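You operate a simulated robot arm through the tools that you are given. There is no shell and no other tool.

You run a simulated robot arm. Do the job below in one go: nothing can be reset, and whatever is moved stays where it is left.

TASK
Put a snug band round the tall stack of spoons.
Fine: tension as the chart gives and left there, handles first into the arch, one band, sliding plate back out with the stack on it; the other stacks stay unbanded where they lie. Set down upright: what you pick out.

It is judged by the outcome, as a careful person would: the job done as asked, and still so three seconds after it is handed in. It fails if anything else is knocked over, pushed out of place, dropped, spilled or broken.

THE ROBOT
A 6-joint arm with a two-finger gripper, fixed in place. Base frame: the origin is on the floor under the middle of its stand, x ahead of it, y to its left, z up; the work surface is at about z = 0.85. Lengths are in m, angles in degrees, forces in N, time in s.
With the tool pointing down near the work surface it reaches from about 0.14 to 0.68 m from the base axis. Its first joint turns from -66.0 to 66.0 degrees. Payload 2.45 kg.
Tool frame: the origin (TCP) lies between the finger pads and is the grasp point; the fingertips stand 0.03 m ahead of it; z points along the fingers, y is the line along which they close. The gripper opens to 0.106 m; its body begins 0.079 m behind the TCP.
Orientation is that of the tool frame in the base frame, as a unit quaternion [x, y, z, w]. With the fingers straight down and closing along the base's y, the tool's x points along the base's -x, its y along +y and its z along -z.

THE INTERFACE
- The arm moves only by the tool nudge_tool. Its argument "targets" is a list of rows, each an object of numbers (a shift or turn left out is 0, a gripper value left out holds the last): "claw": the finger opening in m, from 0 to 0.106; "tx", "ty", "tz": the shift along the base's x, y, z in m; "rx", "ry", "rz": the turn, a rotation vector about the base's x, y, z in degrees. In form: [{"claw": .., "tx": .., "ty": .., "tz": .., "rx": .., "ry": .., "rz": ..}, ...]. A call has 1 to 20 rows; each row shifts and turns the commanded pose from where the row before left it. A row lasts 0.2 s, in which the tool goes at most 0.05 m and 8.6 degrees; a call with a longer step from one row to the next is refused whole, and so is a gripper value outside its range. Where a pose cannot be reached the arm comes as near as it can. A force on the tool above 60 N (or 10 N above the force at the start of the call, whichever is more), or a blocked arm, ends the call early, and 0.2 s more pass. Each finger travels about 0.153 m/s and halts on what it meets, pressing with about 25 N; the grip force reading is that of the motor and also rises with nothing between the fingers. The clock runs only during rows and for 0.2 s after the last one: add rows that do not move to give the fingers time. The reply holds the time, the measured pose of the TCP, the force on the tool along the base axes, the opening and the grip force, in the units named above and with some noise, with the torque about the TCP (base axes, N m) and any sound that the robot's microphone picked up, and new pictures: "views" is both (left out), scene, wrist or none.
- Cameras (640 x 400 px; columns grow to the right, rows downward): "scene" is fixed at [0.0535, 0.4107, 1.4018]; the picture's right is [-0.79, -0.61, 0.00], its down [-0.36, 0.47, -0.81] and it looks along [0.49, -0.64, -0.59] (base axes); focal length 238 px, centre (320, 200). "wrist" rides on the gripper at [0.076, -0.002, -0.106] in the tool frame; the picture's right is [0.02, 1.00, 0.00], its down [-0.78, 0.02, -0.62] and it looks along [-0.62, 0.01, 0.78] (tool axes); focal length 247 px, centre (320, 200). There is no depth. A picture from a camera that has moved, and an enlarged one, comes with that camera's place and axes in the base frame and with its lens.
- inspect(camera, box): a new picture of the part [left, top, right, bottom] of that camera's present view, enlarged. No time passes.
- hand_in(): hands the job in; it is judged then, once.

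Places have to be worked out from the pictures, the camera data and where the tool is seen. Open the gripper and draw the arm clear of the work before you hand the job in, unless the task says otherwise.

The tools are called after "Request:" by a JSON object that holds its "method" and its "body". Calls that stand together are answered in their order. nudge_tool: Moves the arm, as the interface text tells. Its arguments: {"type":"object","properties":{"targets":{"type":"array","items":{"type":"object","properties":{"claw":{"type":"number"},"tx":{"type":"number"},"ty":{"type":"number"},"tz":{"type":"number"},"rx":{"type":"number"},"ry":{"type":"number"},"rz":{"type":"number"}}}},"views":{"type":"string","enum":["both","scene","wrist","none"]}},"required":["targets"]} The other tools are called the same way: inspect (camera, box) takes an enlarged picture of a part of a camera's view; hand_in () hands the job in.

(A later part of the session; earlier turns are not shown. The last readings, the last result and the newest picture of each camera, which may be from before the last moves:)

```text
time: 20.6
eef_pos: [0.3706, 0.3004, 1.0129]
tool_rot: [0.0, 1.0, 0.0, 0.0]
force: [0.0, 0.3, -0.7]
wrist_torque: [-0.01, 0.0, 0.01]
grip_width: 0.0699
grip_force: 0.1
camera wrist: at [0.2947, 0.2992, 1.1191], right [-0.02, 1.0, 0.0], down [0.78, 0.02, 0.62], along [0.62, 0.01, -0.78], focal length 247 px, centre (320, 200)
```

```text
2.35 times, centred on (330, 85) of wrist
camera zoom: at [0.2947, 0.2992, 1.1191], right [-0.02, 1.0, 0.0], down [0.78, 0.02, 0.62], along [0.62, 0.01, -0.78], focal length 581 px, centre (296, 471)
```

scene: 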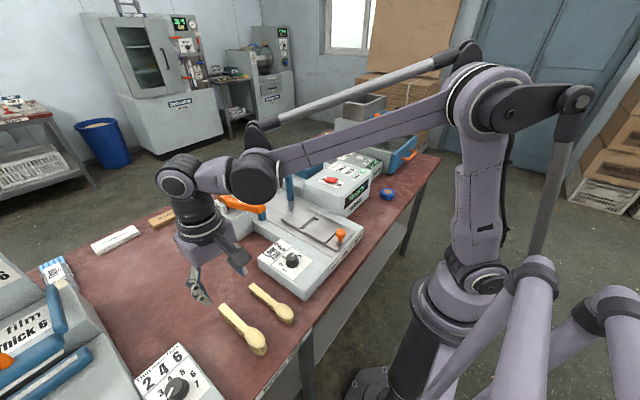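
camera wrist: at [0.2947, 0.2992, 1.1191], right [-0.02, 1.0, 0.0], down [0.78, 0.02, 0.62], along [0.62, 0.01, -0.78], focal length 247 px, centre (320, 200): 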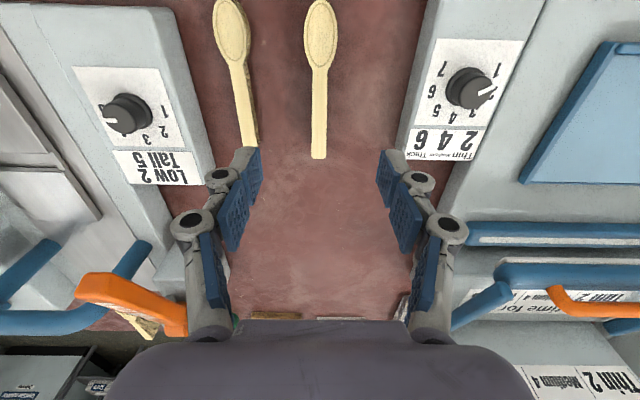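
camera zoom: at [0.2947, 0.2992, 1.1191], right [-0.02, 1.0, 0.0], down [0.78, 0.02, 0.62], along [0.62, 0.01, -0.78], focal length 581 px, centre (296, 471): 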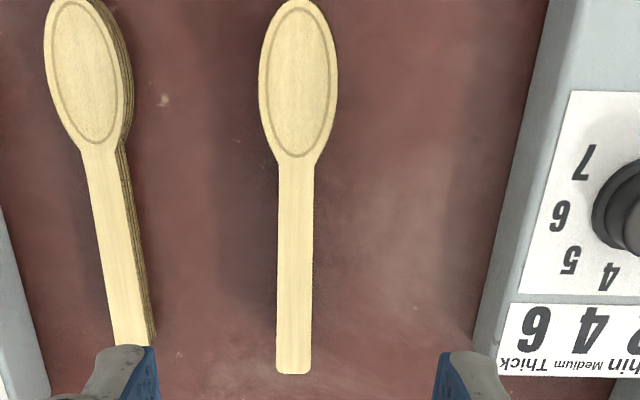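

Combining the views, the stack's top is at z≈0.8425 and it runs x 0.291–0.447 at y≈0.2995, with table at about 0.806. I'll position over the handle near the balance point (x≈0.365) and descend to just above the table level of the tips.

Request:
{"method": "nudge_tool", "body": {"targets": [{"claw": 0.055, "tx": -0.0056, "ty": -0.001, "tz": -0.04}, {"tz": -0.045}, {"tz": -0.04}, {"tz": -0.025}, {"tz": -0.008}, {}], "views": "both"}}

Request:
{"method": "inspect", "body": {"camera": "scene", "box": [170, 230, 300, 370]}}

Request:
{"method": "inspect", "body": {"camera": "wrist", "box": [200, 0, 440, 280]}}

```text
time: 22.0
eef_pos: [0.3638, 0.3001, 0.855]
tool_rot: [0.0, 1.0, 0.001, 0.0]
force: [-0.4, 0.2, -0.3]
wrist_torque: [0.01, 0.0, -0.01]
grip_width: 0.0551
grip_force: 0.1
camera wrist: at [0.2874, 0.2986, 0.9613], right [-0.02, 1.0, 0.0], down [0.78, 0.02, 0.62], along [0.62, 0.01, -0.78], focal length 247 px, centre (320, 200)
```

scene: 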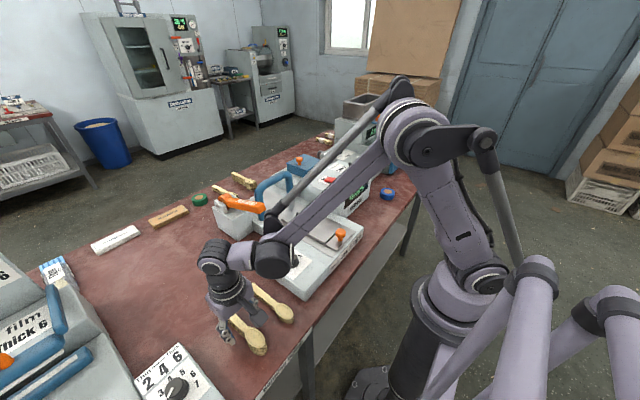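
wrist: 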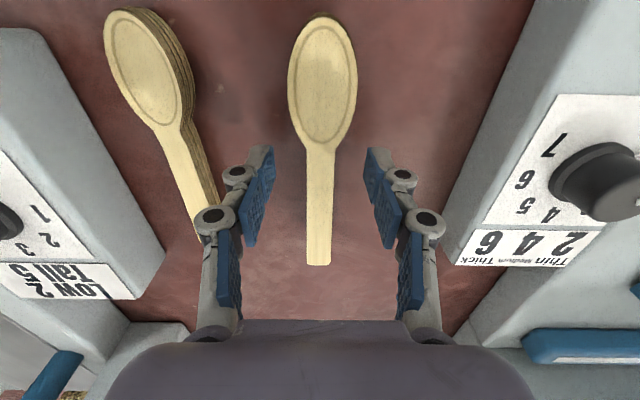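

```text
2.86 times, centred on (235, 300) of scene
camera zoom: at [0.0535, 0.4107, 1.4018], right [-0.79, -0.61, 0.0], down [-0.36, 0.47, -0.81], along [0.49, -0.64, -0.59], focal length 681 px, centre (563, -86)
```

zoom: 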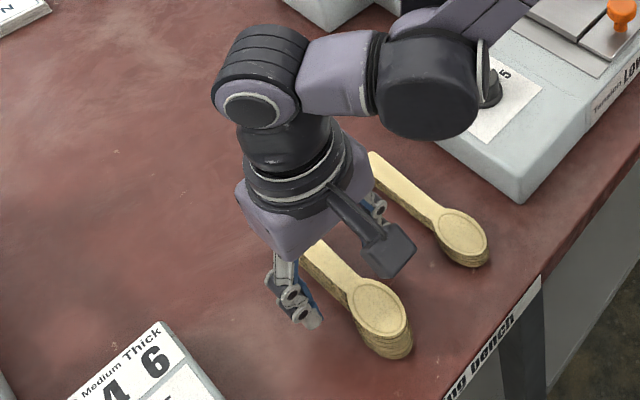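

```text
1.43 times, centred on (320, 140) of wrist
camera zoom: at [0.2874, 0.2986, 0.9613], right [-0.02, 1.0, 0.0], down [0.78, 0.02, 0.62], along [0.62, 0.01, -0.78], focal length 353 px, centre (320, 286)
```

zoom: 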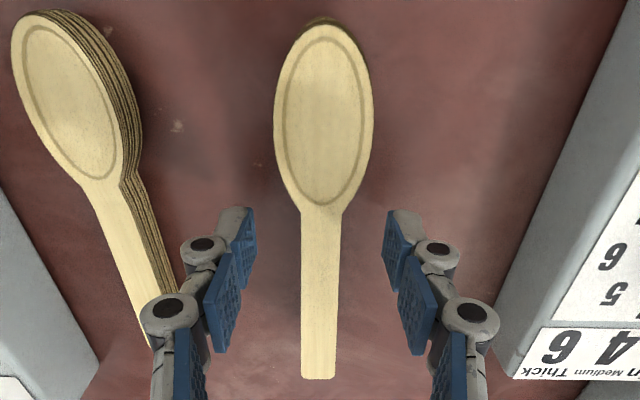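

The fingers straddle the handle just past the neck. I'll lower in small steps while watching the vertical force to find the table with the fingertips.

Request:
{"method": "nudge_tool", "body": {"targets": [{"tz": -0.006}, {"tz": -0.004}, {}], "views": "none"}}

Request:
{"method": "nudge_tool", "body": {"targets": [{"tz": -0.0015}, {}], "views": "none"}}

Request:
{"method": "nudge_tool", "body": {"targets": [{"tz": -0.0015}, {}], "views": "none"}}

```text
time: 22.8
eef_pos: [0.3645, 0.2992, 0.8455]
tool_rot: [0.001, 1.0, 0.001, 0.001]
force: [0.2, -0.2, 0.7]
wrist_torque: [-0.01, 0.01, 0.02]
grip_width: 0.0552
grip_force: 0.1
```

```text
time: 23.4
eef_pos: [0.365, 0.2998, 0.8427]
tool_rot: [0.0, 1.0, 0.0, 0.0]
force: [0.2, -0.5, 0.8]
wrist_torque: [-0.01, -0.01, -0.03]
grip_width: 0.055
grip_force: 0.0
```

```text
time: 24.0
eef_pos: [0.3646, 0.2997, 0.8424]
tool_rot: [0.0, 1.0, -0.001, 0.0]
force: [0.2, -0.2, 0.8]
wrist_torque: [0.02, 0.01, 0.0]
grip_width: 0.0552
grip_force: 0.0
```

No contact yet with tips at about z 0.812. Two more small steps down.

Request:
{"method": "nudge_tool", "body": {"targets": [{"tz": -0.0015}, {}], "views": "none"}}

Request:
{"method": "nudge_tool", "body": {"targets": [{"tz": -0.001}, {}], "views": "wrist"}}

```text
time: 24.6
eef_pos: [0.3636, 0.2995, 0.8397]
tool_rot: [0.0, 1.0, 0.0, 0.0]
force: [-0.4, 0.0, -0.5]
wrist_torque: [0.0, 0.02, 0.05]
grip_width: 0.0549
grip_force: 0.1
```

```text
time: 25.2
eef_pos: [0.365, 0.2993, 0.8394]
tool_rot: [0.0, 1.0, 0.0, 0.0]
force: [-0.8, 0.0, 0.3]
wrist_torque: [-0.03, 0.0, 0.0]
grip_width: 0.0551
grip_force: 0.1
camera wrist: at [0.2878, 0.2983, 0.9459], right [-0.02, 1.0, 0.0], down [0.78, 0.02, 0.62], along [0.62, 0.01, -0.78], focal length 247 px, centre (320, 200)
```

wrist: 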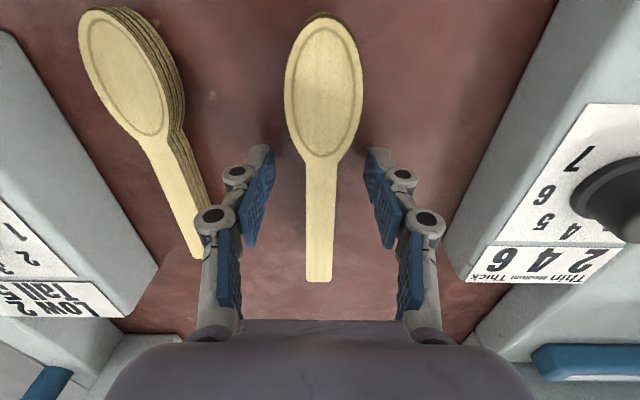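

Still free of contact (tips about z 0.8095). One more millimetre at a time.

Request:
{"method": "nudge_tool", "body": {"targets": [{"tz": -0.001}, {}], "views": "none"}}

Request:
{"method": "nudge_tool", "body": {"targets": [{"tz": -0.001}, {}], "views": "none"}}

```text
time: 25.8
eef_pos: [0.3641, 0.2999, 0.8377]
tool_rot: [0.0, 1.0, 0.0, 0.0]
force: [-0.4, -0.6, -0.1]
wrist_torque: [-0.03, 0.02, -0.03]
grip_width: 0.055
grip_force: 0.0
```

```text
time: 26.4
eef_pos: [0.3642, 0.2989, 0.8371]
tool_rot: [0.0, 1.0, 0.0, 0.0]
force: [0.5, 0.7, 0.0]
wrist_torque: [0.0, 0.0, -0.01]
grip_width: 0.0549
grip_force: 0.0
```

Tips are now about 35 mm below the stack's top, which covers almost the full height. Closing gently on the handle.

Request:
{"method": "nudge_tool", "body": {"targets": [{"claw": 0.035}, {"claw": 0.025}, {"claw": 0.012}, {"claw": 0.01}, {}], "views": "both"}}

Request:
{"method": "inspect", "body": {"camera": "wrist", "box": [200, 0, 440, 280]}}

```text
time: 27.6
eef_pos: [0.3642, 0.2988, 0.8375]
tool_rot: [0.0, 1.0, 0.0, 0.0]
force: [-0.1, 0.8, -0.7]
wrist_torque: [0.0, -0.01, -0.03]
grip_width: 0.0167
grip_force: 24.8
camera wrist: at [0.2876, 0.2978, 0.9437], right [-0.02, 1.0, 0.0], down [0.78, 0.02, 0.62], along [0.62, 0.01, -0.78], focal length 247 px, centre (320, 200)
```

scene: 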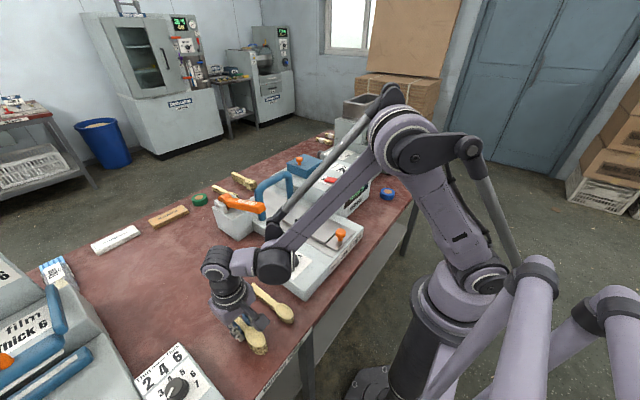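
wrist: 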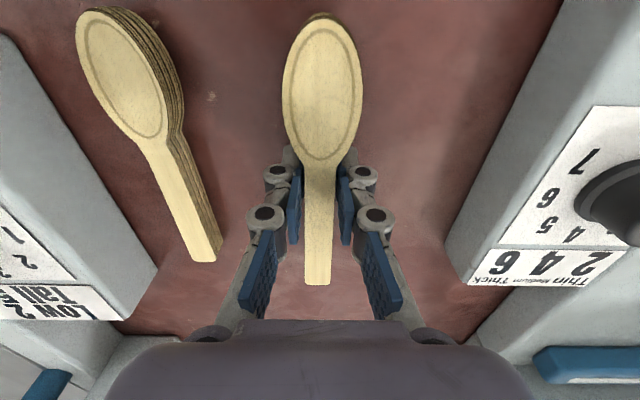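

```text
1.43 times, centred on (320, 140) of wrist
camera zoom: at [0.2876, 0.2978, 0.9437], right [-0.02, 1.0, 0.0], down [0.78, 0.02, 0.62], along [0.62, 0.01, -0.78], focal length 353 px, centre (320, 286)
```

zoom: 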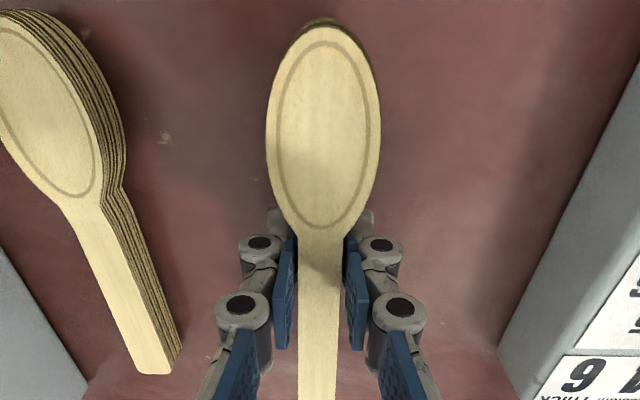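

The stack is held at 16.7 mm. Lifting slowly by a few centimetres and checking that every layer comes along.

Request:
{"method": "nudge_tool", "body": {"targets": [{"tz": 0.005}, {"tz": 0.01}, {"tz": 0.015}, {"tz": 0.02}, {}, {}], "views": "both"}}

Request:
{"method": "inspect", "body": {"camera": "scene", "box": [190, 230, 310, 370]}}

Request:
{"method": "inspect", "body": {"camera": "wrist", "box": [200, 0, 440, 280]}}

```text
time: 29.0
eef_pos: [0.3641, 0.3004, 0.8882]
tool_rot: [0.0, 1.0, 0.0, 0.0]
force: [-0.4, -0.3, -0.3]
wrist_torque: [0.0, -0.01, 0.03]
grip_width: 0.0171
grip_force: 24.9
camera wrist: at [0.2883, 0.2992, 0.9946], right [-0.02, 1.0, 0.0], down [0.78, 0.02, 0.62], along [0.62, 0.01, -0.78], focal length 247 px, centre (320, 200)
```

scene: 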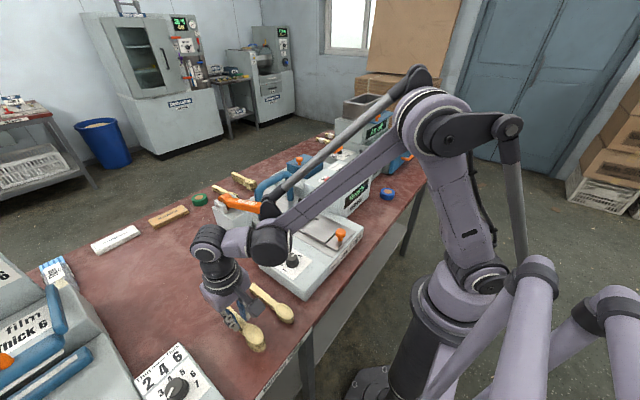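
wrist: 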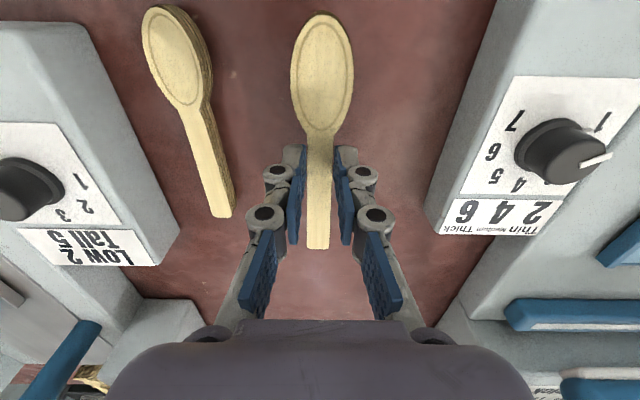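

```text
2.86 times, centred on (250, 300) of scene
camera zoom: at [0.0536, 0.4107, 1.4018], right [-0.79, -0.61, 0.0], down [-0.36, 0.47, -0.81], along [0.49, -0.64, -0.59], focal length 681 px, centre (520, -86)
```

zoom: 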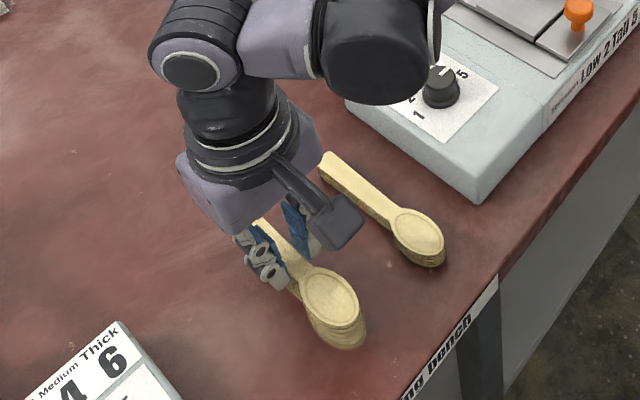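

```text
1.43 times, centred on (320, 140) of wrist
camera zoom: at [0.2883, 0.2992, 0.9946], right [-0.02, 1.0, 0.0], down [0.78, 0.02, 0.62], along [0.62, 0.01, -0.78], focal length 353 px, centre (320, 286)
```

zoom: 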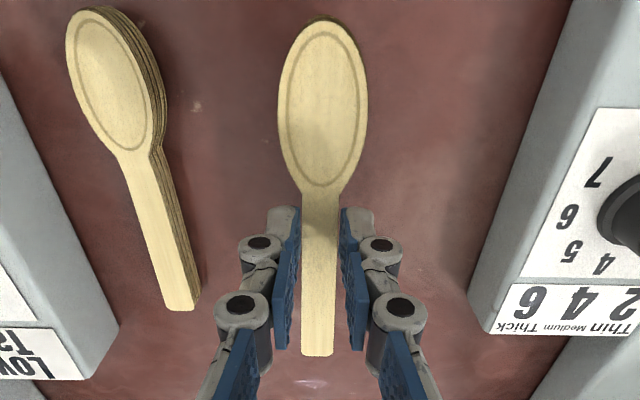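

The wrist picture shows the stack sitting lower in the fingers than when I gripped it, so it may have slipped. I'll take a closer look before moving anything.

Request:
{"method": "inspect", "body": {"camera": "scene", "box": [215, 290, 285, 360]}}

Request:
{"method": "inspect", "body": {"camera": "wrist", "box": [270, 0, 370, 100]}}

Request:
{"method": "inspect", "body": {"camera": "wrist", "box": [260, 130, 380, 260]}}

```text
5.71 times, centred on (250, 325) of scene
camera zoom: at [0.0536, 0.4107, 1.4018], right [-0.79, -0.61, 0.0], down [-0.36, 0.47, -0.81], along [0.49, -0.64, -0.59], focal length 1362 px, centre (720, -514)
```

zoom: 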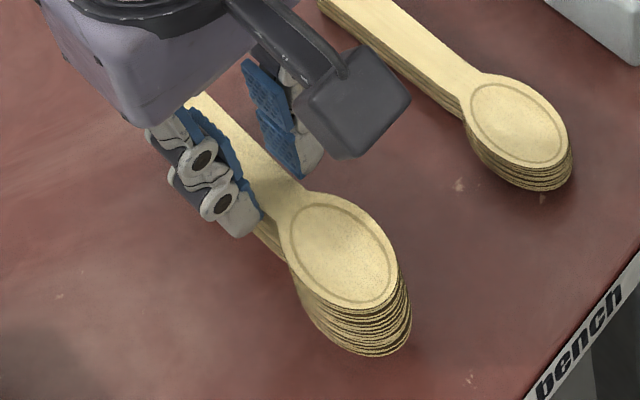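

```text
4.00 times, centred on (320, 50) of wrist
camera zoom: at [0.2883, 0.2992, 0.9946], right [-0.02, 1.0, 0.0], down [0.78, 0.02, 0.62], along [0.62, 0.01, -0.78], focal length 988 px, centre (320, 800)
```

zoom: 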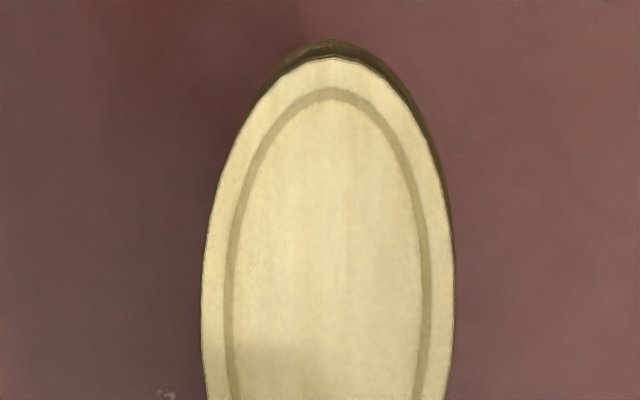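

```text
3.08 times, centred on (320, 195) of wrist
camera zoom: at [0.2883, 0.2992, 0.9946], right [-0.02, 1.0, 0.0], down [0.78, 0.02, 0.62], along [0.62, 0.01, -0.78], focal length 760 px, centre (320, 215)
```

zoom: 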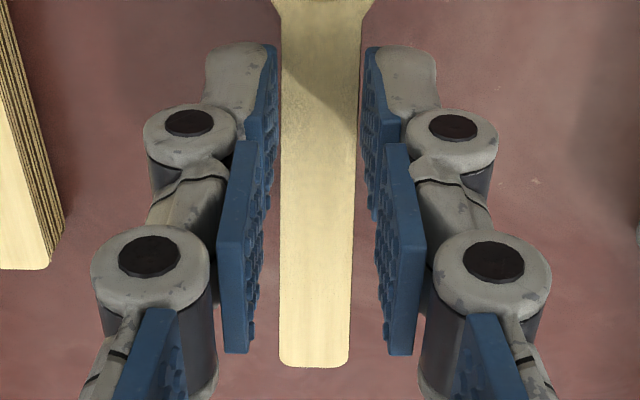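

The bowl's apparent size puts the stack's top at about z 0.859. It rose only about 1.7 cm while the gripper rose 5 cm, so it's sliding in the fingers. I'll lower straight back down and set it on the table before it can slip further.

Request:
{"method": "nudge_tool", "body": {"targets": [{"tz": -0.018}, {"tz": -0.014}, {"tz": -0.01}, {"tz": -0.007}, {}], "views": "both"}}

Request:
{"method": "inspect", "body": {"camera": "wrist", "box": [200, 0, 440, 280]}}

Request:
{"method": "inspect", "body": {"camera": "scene", "box": [215, 290, 285, 360]}}

```text
time: 30.2
eef_pos: [0.3637, 0.2995, 0.8397]
tool_rot: [-0.001, 1.0, 0.0, 0.001]
force: [-0.8, 2.2, 26.7]
wrist_torque: [0.05, 0.03, -0.03]
grip_width: 0.0166
grip_force: 25.4
camera wrist: at [0.2878, 0.2983, 0.9459], right [-0.02, 1.0, 0.0], down [0.78, 0.02, 0.62], along [0.62, 0.01, -0.78], focal length 247 px, centre (320, 200)
```

scene: 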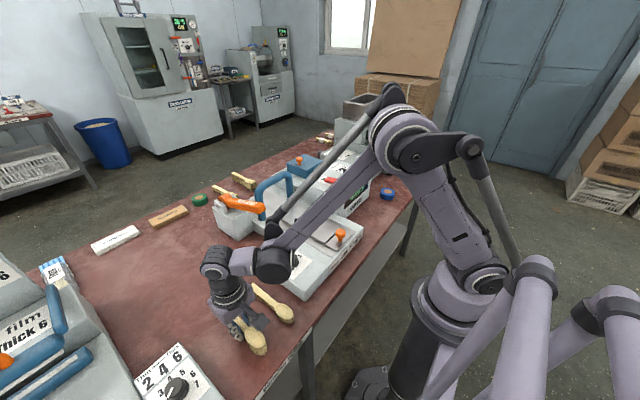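
wrist: 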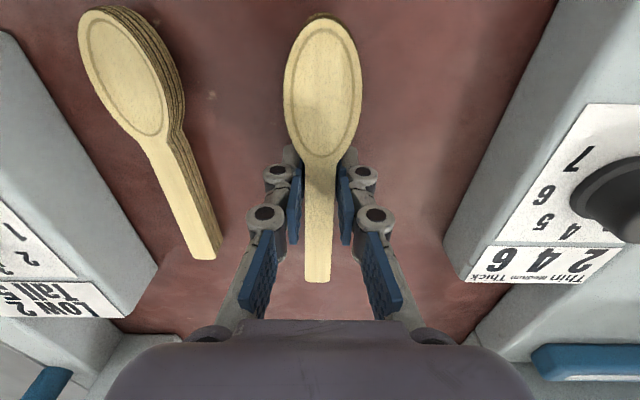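

```text
1.43 times, centred on (320, 140) of wrist
camera zoom: at [0.2878, 0.2983, 0.9459], right [-0.02, 1.0, 0.0], down [0.78, 0.02, 0.62], along [0.62, 0.01, -0.78], focal length 353 px, centre (320, 286)
```

zoom: 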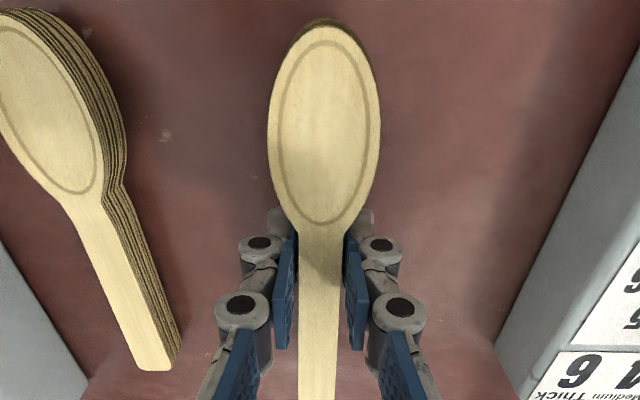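

```text
5.71 times, centred on (250, 325) of scene
camera zoom: at [0.0532, 0.4105, 1.4019], right [-0.79, -0.61, 0.0], down [-0.36, 0.47, -0.81], along [0.49, -0.64, -0.59], focal length 1362 px, centre (720, -514)
```

zoom: 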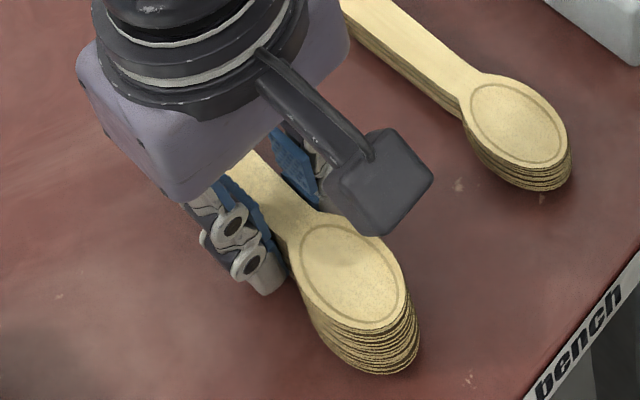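

The stack is back on the table, upright in its place. The grip force scales with how far I command the fingers shut (45 N on the dial knob, only 25 N here), so I'll reopen slightly, drop back to full depth and grip harder.

Request:
{"method": "nudge_tool", "body": {"targets": [{"claw": 0.03}, {"claw": 0.03, "tz": -0.002}, {"claw": 0.03}, {"claw": 0.01}, {"claw": 0.0}, {"claw": 0.0}, {"claw": 0.0}], "views": "wrist"}}

```text
time: 31.8
eef_pos: [0.3647, 0.2984, 0.8377]
tool_rot: [-0.001, 1.0, 0.0, 0.0]
force: [-0.5, -0.1, -0.3]
wrist_torque: [0.0, 0.0, 0.0]
grip_width: 0.0169
grip_force: 25.0
camera wrist: at [0.2882, 0.298, 0.9438], right [-0.02, 1.0, 0.0], down [0.78, 0.02, 0.62], along [0.62, 0.01, -0.78], focal length 247 px, centre (320, 200)
```

wrist: 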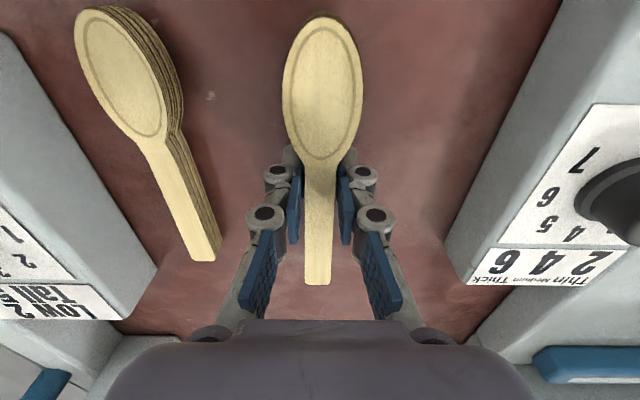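

Grip reads 25 N again at full command. I'll lift very slowly by 6 mm and check whether the stack follows.

Request:
{"method": "nudge_tool", "body": {"targets": [{"tz": 0.001}, {"tz": 0.001}, {"tz": 0.002}, {"tz": 0.002}, {}], "views": "wrist"}}

Request:
{"method": "inspect", "body": {"camera": "wrist", "box": [200, 0, 440, 300]}}

```text
time: 33.0
eef_pos: [0.3641, 0.3003, 0.8427]
tool_rot: [0.0, 1.0, 0.001, 0.001]
force: [-0.4, 0.4, -0.6]
wrist_torque: [-0.01, 0.01, -0.01]
grip_width: 0.0167
grip_force: 25.3
camera wrist: at [0.2877, 0.2982, 0.9492], right [-0.02, 1.0, 0.0], down [0.78, 0.02, 0.62], along [0.62, 0.01, -0.78], focal length 247 px, centre (320, 200)
```

wrist: 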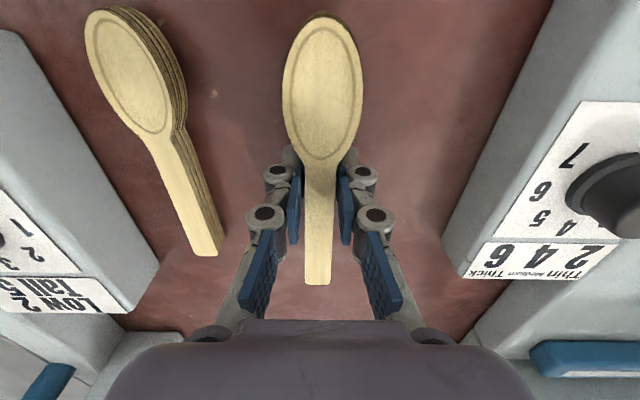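

```text
1.33 times, centred on (320, 150) of wrist
camera zoom: at [0.2877, 0.2982, 0.9492], right [-0.02, 1.0, 0.0], down [0.78, 0.02, 0.62], along [0.62, 0.01, -0.78], focal length 329 px, centre (320, 267)
```

zoom: 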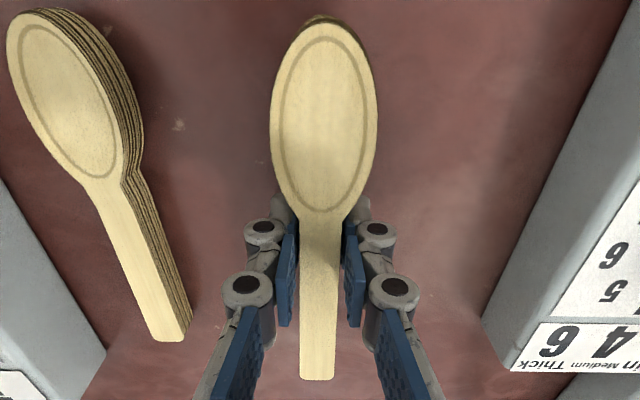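

The stack now keeps its place in the gripper view (handle end stays at row 285) while the background drops away, so it's following. Continuing slowly.

Request:
{"method": "nudge_tool", "body": {"targets": [{"tz": 0.002}, {"tz": 0.002}, {"tz": 0.002}, {"tz": 0.002}, {"tz": 0.002}, {"tz": 0.002}, {}], "views": "wrist"}}

```text
time: 34.6
eef_pos: [0.3641, 0.2972, 0.854]
tool_rot: [0.0, 1.0, 0.0, 0.0]
force: [1.3, -1.7, -0.1]
wrist_torque: [-0.03, -0.02, 0.0]
grip_width: 0.0166
grip_force: 24.8
camera wrist: at [0.2881, 0.2971, 0.9612], right [-0.02, 1.0, 0.0], down [0.78, 0.02, 0.62], along [0.62, 0.01, -0.78], focal length 247 px, centre (320, 200)
```

wrist: 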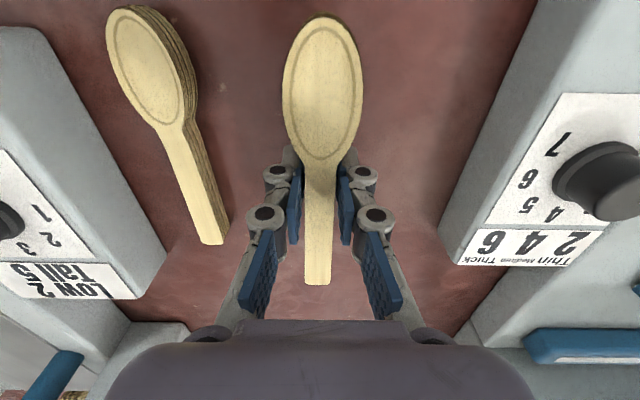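

Request:
{"method": "nudge_tool", "body": {"targets": [{"tz": 0.002}, {"tz": 0.002}, {"tz": 0.002}, {}], "views": "wrist"}}

```text
time: 35.6
eef_pos: [0.3649, 0.2991, 0.8601]
tool_rot: [0.0, 1.0, -0.001, 0.0]
force: [-0.8, 0.6, -0.7]
wrist_torque: [0.0, 0.02, -0.02]
grip_width: 0.0164
grip_force: 24.3
camera wrist: at [0.2882, 0.2978, 0.9669], right [-0.02, 1.0, 0.0], down [0.78, 0.02, 0.62], along [0.62, 0.01, -0.78], focal length 247 px, centre (320, 200)
```

wrist: 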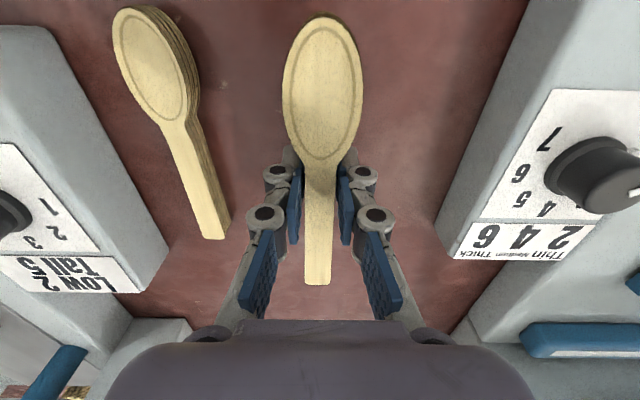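

Still following perfectly at 2 cm up. Continuing to lift at a gentle 3 mm per row.

Request:
{"method": "nudge_tool", "body": {"targets": [{"tz": 0.002}, {"tz": 0.003}, {"tz": 0.003}, {"tz": 0.003}, {"tz": 0.003}, {"tz": 0.003}, {"tz": 0.003}, {}], "views": "wrist"}}

```text
time: 37.4
eef_pos: [0.3643, 0.2986, 0.8816]
tool_rot: [0.0, 1.0, 0.0, 0.001]
force: [0.1, 0.5, -0.3]
wrist_torque: [0.01, -0.03, -0.03]
grip_width: 0.0168
grip_force: 25.1
camera wrist: at [0.2881, 0.2979, 0.9878], right [-0.02, 1.0, 0.0], down [0.78, 0.02, 0.62], along [0.62, 0.01, -0.78], focal length 247 px, centre (320, 200)
```

wrist: 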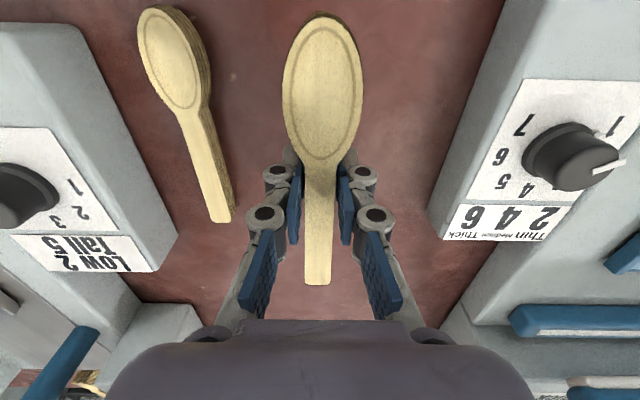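

Request:
{"method": "nudge_tool", "body": {"targets": [{"tz": 0.003}, {"tz": 0.004}, {"tz": 0.004}, {"tz": 0.004}, {"tz": 0.004}, {"tz": 0.004}, {"tz": 0.004}, {"tz": 0.004}, {"tz": 0.004}, {"tz": 0.003}, {}], "views": "both"}}

Request:
{"method": "inspect", "body": {"camera": "scene", "box": [190, 220, 310, 370]}}

```text
time: 39.8
eef_pos: [0.3658, 0.3005, 0.9186]
tool_rot: [0.0, 1.0, 0.0, 0.001]
force: [0.2, 0.1, -1.3]
wrist_torque: [0.03, -0.02, 0.01]
grip_width: 0.0166
grip_force: 25.5
camera wrist: at [0.2887, 0.2978, 1.025], right [-0.02, 1.0, 0.0], down [0.78, 0.02, 0.62], along [0.62, 0.01, -0.78], focal length 247 px, centre (320, 200)
```

scene: 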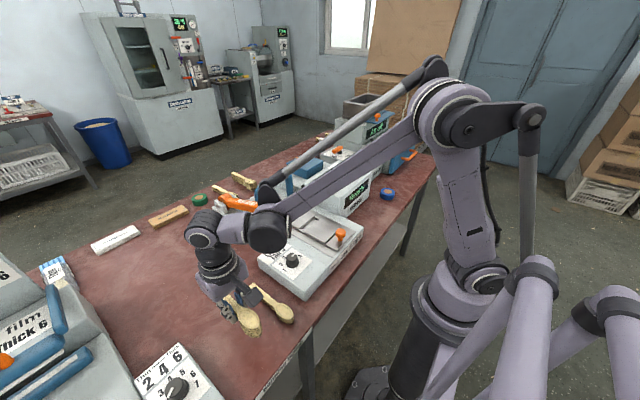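
wrist: 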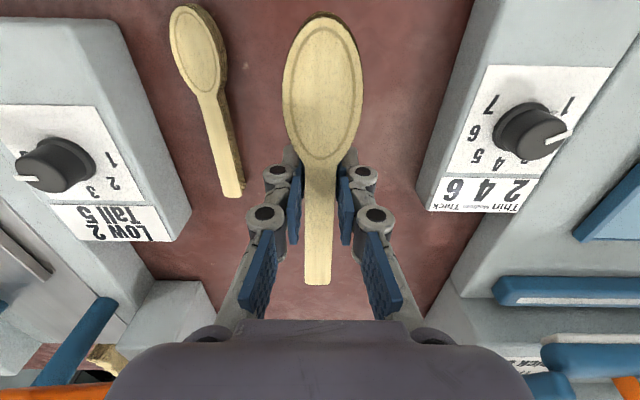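

```text
2.67 times, centred on (250, 295) of scene
camera zoom: at [0.0536, 0.4107, 1.4018], right [-0.79, -0.61, 0.0], down [-0.36, 0.47, -0.81], along [0.49, -0.64, -0.59], focal length 636 px, centre (507, -53)
```

zoom: 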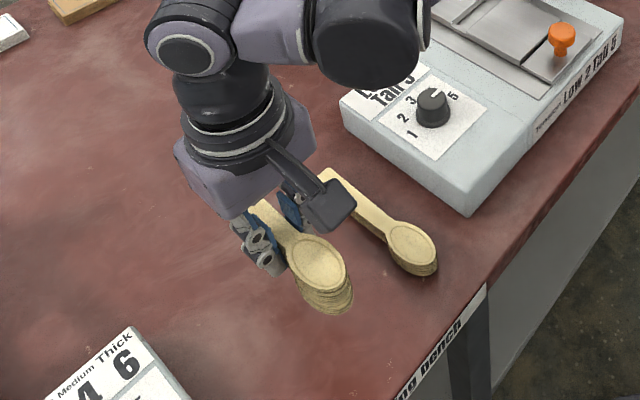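

The whole stack is hanging level and complete. I'll raise it a bit more, then start the traverse toward the machine at moderate speed.

Request:
{"method": "nudge_tool", "body": {"targets": [{"tz": 0.003}, {"tz": 0.005}, {"tz": 0.005}, {"tz": 0.005}, {"tz": 0.005}, {"tz": 0.005}, {"tz": 0.005, "ty": -0.002}, {"tz": 0.005, "ty": -0.004}, {"tz": 0.004, "ty": -0.006}, {"tz": 0.002, "ty": -0.008}, {"ty": -0.01}, {"ty": -0.01}, {"ty": -0.01}, {"ty": -0.01}, {"ty": -0.01}, {"ty": -0.008}, {"ty": -0.005}, {"ty": -0.002}, {}], "views": "wrist"}}

```text
time: 43.8
eef_pos: [0.3656, 0.2146, 0.9622]
tool_rot: [0.0, 1.0, 0.001, 0.0]
force: [0.0, 0.1, -0.7]
wrist_torque: [0.01, -0.01, -0.01]
grip_width: 0.0163
grip_force: 25.2
camera wrist: at [0.2881, 0.2127, 1.0696], right [-0.02, 1.0, 0.0], down [0.78, 0.02, 0.62], along [0.62, 0.01, -0.78], focal length 247 px, centre (320, 200)
```

wrist: 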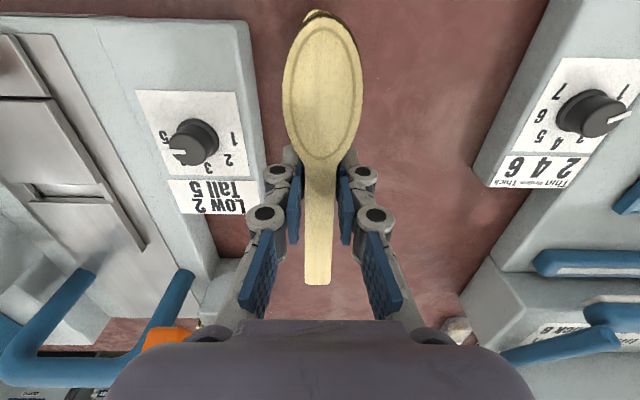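

Stack steady. Continuing the traverse to about y = −0.057, staying at x≈0.365 so the handle ends pass well clear of the lever.

Request:
{"method": "nudge_tool", "body": {"targets": [{"ty": -0.004}, {"ty": -0.008}, {"ty": -0.012}, {"ty": -0.014}, {"ty": -0.016}, {"ty": -0.018}, {"ty": -0.018}, {"ty": -0.018}, {"ty": -0.018}, {"ty": -0.018}, {"ty": -0.018}, {"ty": -0.018}, {"ty": -0.018}, {"ty": -0.018}, {"ty": -0.016}, {"ty": -0.014}, {"ty": -0.012}, {"ty": -0.008}, {"ty": -0.006}, {}], "views": "both"}}

```text
time: 48.0
eef_pos: [0.3644, -0.0583, 0.9629]
tool_rot: [0.0, 1.0, 0.0, 0.0]
force: [0.2, -0.5, -0.9]
wrist_torque: [-0.04, 0.0, -0.02]
grip_width: 0.0167
grip_force: 25.3
camera wrist: at [0.2881, -0.0589, 1.0683], right [-0.02, 1.0, 0.0], down [0.78, 0.02, 0.62], along [0.62, 0.01, -0.78], focal length 247 px, centre (320, 200)
```

scene: 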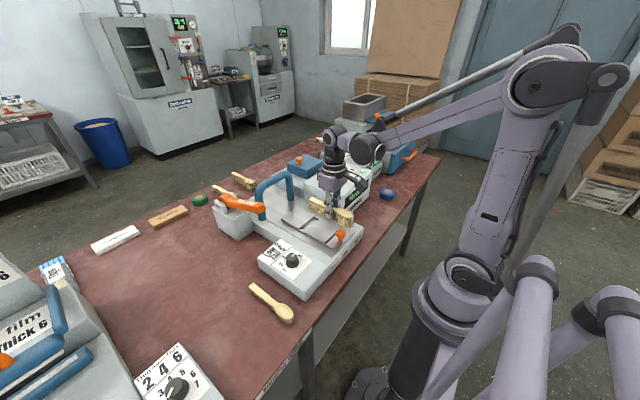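
wrist: 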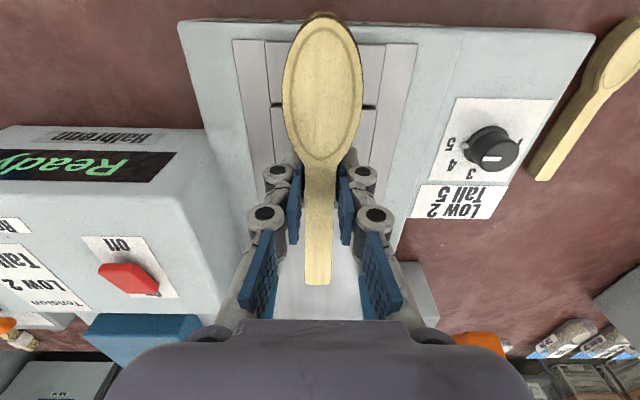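

Request:
{"method": "inspect", "body": {"camera": "wrist", "box": [220, 0, 430, 220]}}

Request:
{"method": "inspect", "body": {"camera": "scene", "box": [260, 120, 380, 260]}}

```text
1.82 times, centred on (325, 110) of wrist
camera zoom: at [0.2881, -0.0589, 1.0683], right [-0.02, 1.0, 0.0], down [0.78, 0.02, 0.62], along [0.62, 0.01, -0.78], focal length 449 px, centre (311, 364)
```

zoom: 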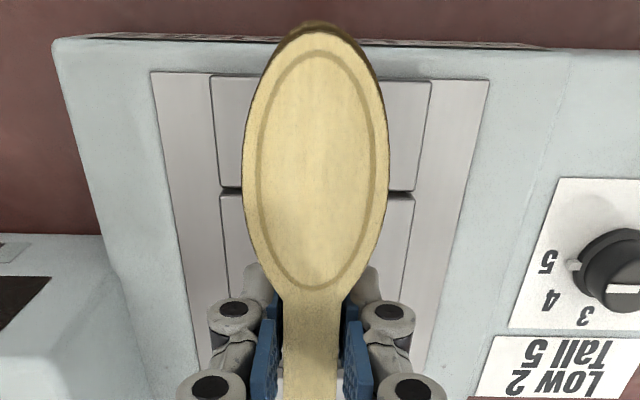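

```text
2.86 times, centred on (320, 190) of scene
camera zoom: at [0.0536, 0.4107, 1.4018], right [-0.79, -0.61, 0.0], down [-0.36, 0.47, -0.81], along [0.49, -0.64, -0.59], focal length 681 px, centre (320, 229)
```

zoom: 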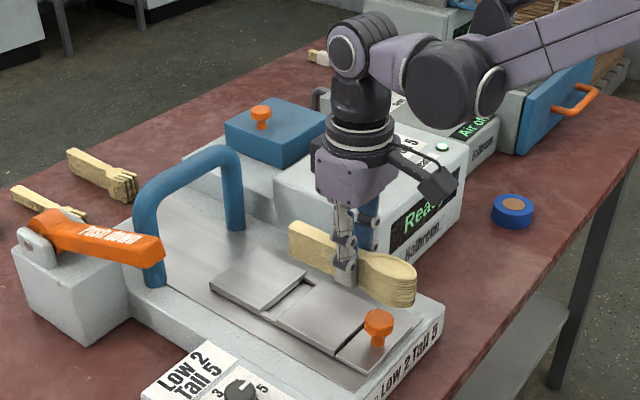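

The plate's blocks span y −0.099 to −0.012 (centre −0.0555) with top at z≈0.861, and the band slot is at x 0.438–0.461. I'll move forward 8 cm so the stack's middle sits over the slot, then start lowering.

Request:
{"method": "nudge_tool", "body": {"targets": [{"tx": 0.004, "ty": 0.0025}, {"tx": 0.008}, {"tx": 0.012}, {"tx": 0.012}, {"tx": 0.012}, {"tx": 0.012}, {"tx": 0.01}, {"tx": 0.006}, {"tx": 0.004}, {}, {"tz": -0.003}, {"tz": -0.005}, {"tz": -0.005}, {"tz": -0.005}, {"tz": -0.005}, {"tz": -0.005}, {"tz": -0.004}, {"tz": -0.003}, {}], "views": "both"}}

Request:
{"method": "inspect", "body": {"camera": "scene", "box": [250, 140, 370, 260]}}

Request:
{"method": "inspect", "body": {"camera": "wrist", "box": [200, 0, 440, 240]}}

```text
time: 52.0
eef_pos: [0.4449, -0.0549, 0.9272]
tool_rot: [0.0, 1.0, 0.0, 0.0]
force: [-0.1, 0.3, 0.2]
wrist_torque: [-0.03, -0.01, -0.02]
grip_width: 0.0167
grip_force: 24.9
camera wrist: at [0.3681, -0.0565, 1.0334], right [-0.02, 1.0, 0.0], down [0.78, 0.02, 0.62], along [0.62, 0.01, -0.78], focal length 247 px, centre (320, 200)
```

scene: 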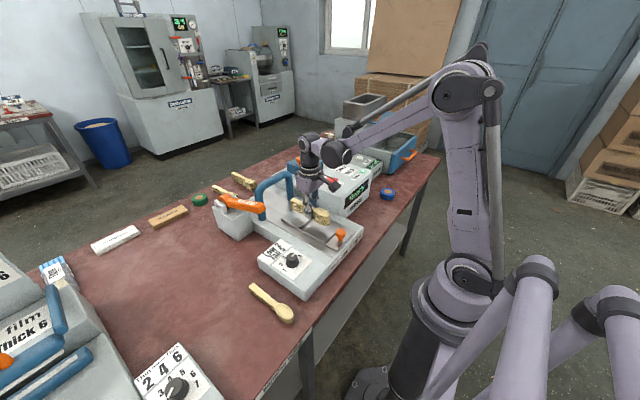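
wrist: 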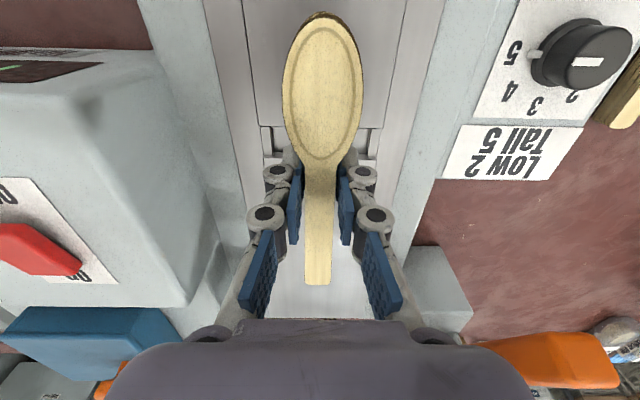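

```text
3.33 times, centred on (310, 200) of scene
camera zoom: at [0.0536, 0.4107, 1.4018], right [-0.79, -0.61, 0.0], down [-0.36, 0.47, -0.81], along [0.49, -0.64, -0.59], focal length 794 px, centre (353, 200)
```

zoom: 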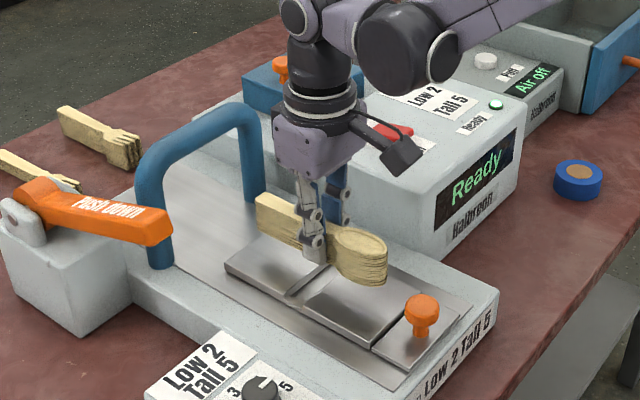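

```text
1.67 times, centred on (320, 120) of wrist
camera zoom: at [0.3681, -0.0565, 1.0334], right [-0.02, 1.0, 0.0], down [0.78, 0.02, 0.62], along [0.62, 0.01, -0.78], focal length 412 px, centre (320, 333)
```

zoom: 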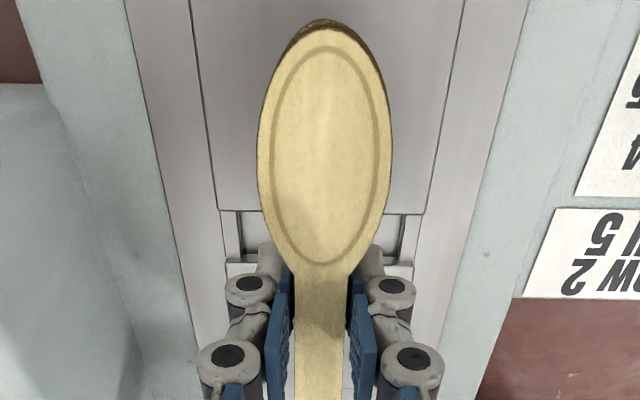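

Well centred over the plate, with the slot showing beneath the neck and handle. Lowering further, then creeping down by feel.

Request:
{"method": "nudge_tool", "body": {"targets": [{"tz": -0.003}, {"tz": -0.005}, {"tz": -0.005}, {"tz": -0.005}, {"tz": -0.005}, {"tz": -0.003}, {}], "views": "none"}}

Request:
{"method": "nudge_tool", "body": {"targets": [{"tz": -0.002}, {"tz": -0.001}, {}], "views": "both"}}

Request:
{"method": "inspect", "body": {"camera": "scene", "box": [280, 170, 350, 240]}}

```text
time: 53.6
eef_pos: [0.4455, -0.0549, 0.9017]
tool_rot: [-0.001, 1.0, 0.0, -0.001]
force: [0.2, 0.5, -1.0]
wrist_torque: [-0.01, -0.02, 0.01]
grip_width: 0.0166
grip_force: 25.1
```

```text
time: 54.4
eef_pos: [0.4438, -0.0551, 0.8985]
tool_rot: [0.0, 1.0, 0.0, -0.001]
force: [-0.5, 0.8, 27.4]
wrist_torque: [-0.04, 0.05, -0.01]
grip_width: 0.0169
grip_force: 25.6
camera wrist: at [0.368, -0.0563, 1.0057], right [-0.02, 1.0, 0.0], down [0.78, 0.02, 0.62], along [0.62, 0.01, -0.78], focal length 247 px, centre (320, 200)
```

scene: 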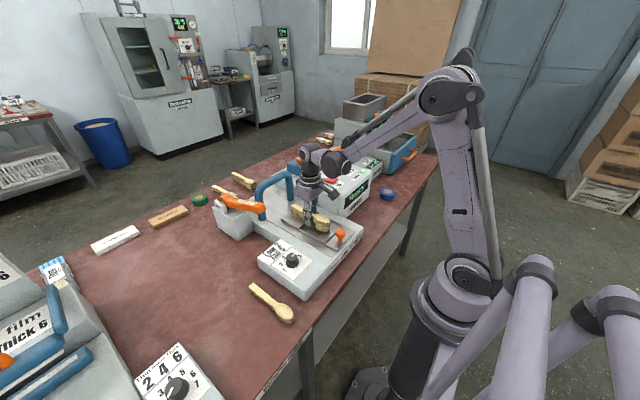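
wrist: 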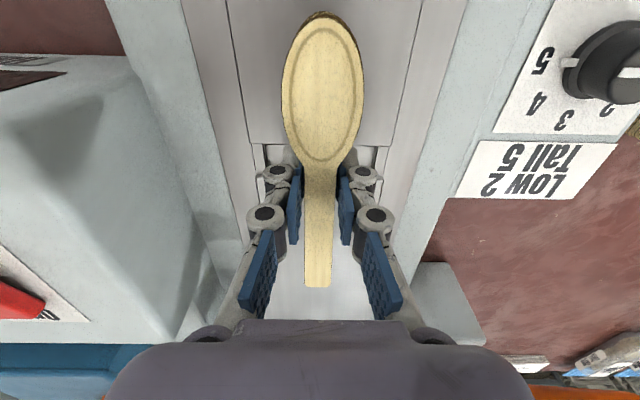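

```text
5.71 times, centred on (315, 205) of scene
camera zoom: at [0.0531, 0.4108, 1.4018], right [-0.79, -0.61, 0.0], down [-0.36, 0.47, -0.81], along [0.49, -0.64, -0.59], focal length 1362 px, centre (349, 171)
```

zoom: 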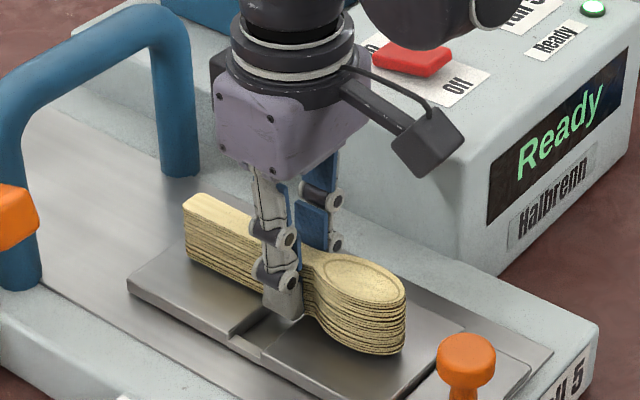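

The scene view shows the stack sitting flat on both blocks, handles toward the arch, and the 27 N reaction confirms contact. Releasing gently and rising straight up.

Request:
{"method": "nudge_tool", "body": {"targets": [{"tz": 0.0005}, {"claw": 0.022}, {"claw": 0.03}, {"claw": 0.045}, {"claw": 0.045}, {"tz": 0.01}, {"tz": 0.02}, {"tz": 0.03}, {"tz": 0.03}, {}], "views": "both"}}

Request:
{"method": "inspect", "body": {"camera": "scene", "box": [250, 160, 370, 260]}}

Request:
{"method": "inspect", "body": {"camera": "wrist", "box": [200, 0, 440, 240]}}

```text
time: 56.6
eef_pos: [0.4442, -0.0572, 0.9908]
tool_rot: [0.0, 1.0, 0.0, -0.001]
force: [0.5, 0.4, 0.0]
wrist_torque: [0.04, 0.04, -0.01]
grip_width: 0.045
grip_force: 0.0
camera wrist: at [0.3685, -0.0572, 1.0976], right [-0.02, 1.0, 0.0], down [0.78, 0.02, 0.62], along [0.62, 0.01, -0.78], focal length 247 px, centre (320, 200)
```

scene: 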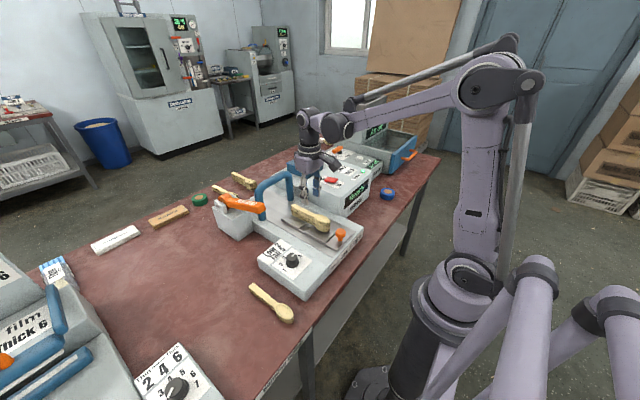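
wrist: 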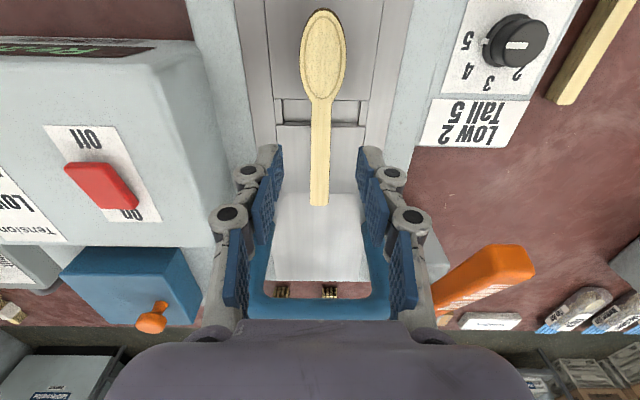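

```text
4.00 times, centred on (310, 210) of scene
camera zoom: at [0.0535, 0.4107, 1.4018], right [-0.79, -0.61, 0.0], down [-0.36, 0.47, -0.81], along [0.49, -0.64, -0.59], focal length 953 px, centre (360, 160)
```

zoom: 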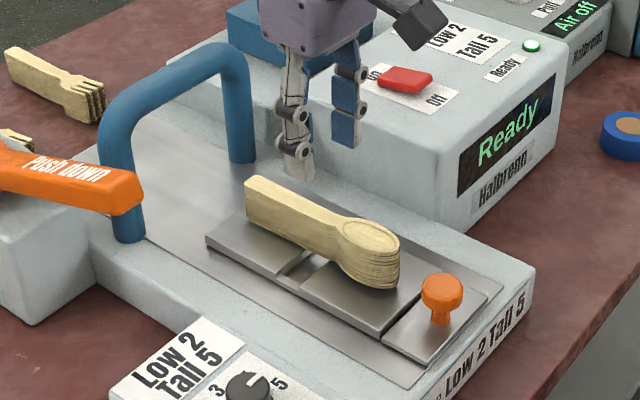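

```text
1.67 times, centred on (320, 120) of wrist
camera zoom: at [0.3685, -0.0572, 1.0976], right [-0.02, 1.0, 0.0], down [0.78, 0.02, 0.62], along [0.62, 0.01, -0.78], focal length 412 px, centre (320, 333)
```

zoom: 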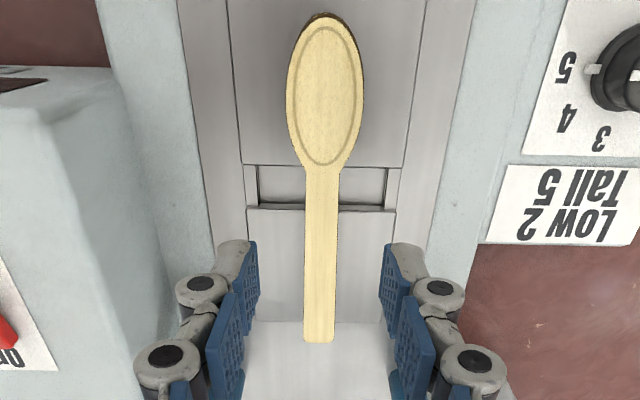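

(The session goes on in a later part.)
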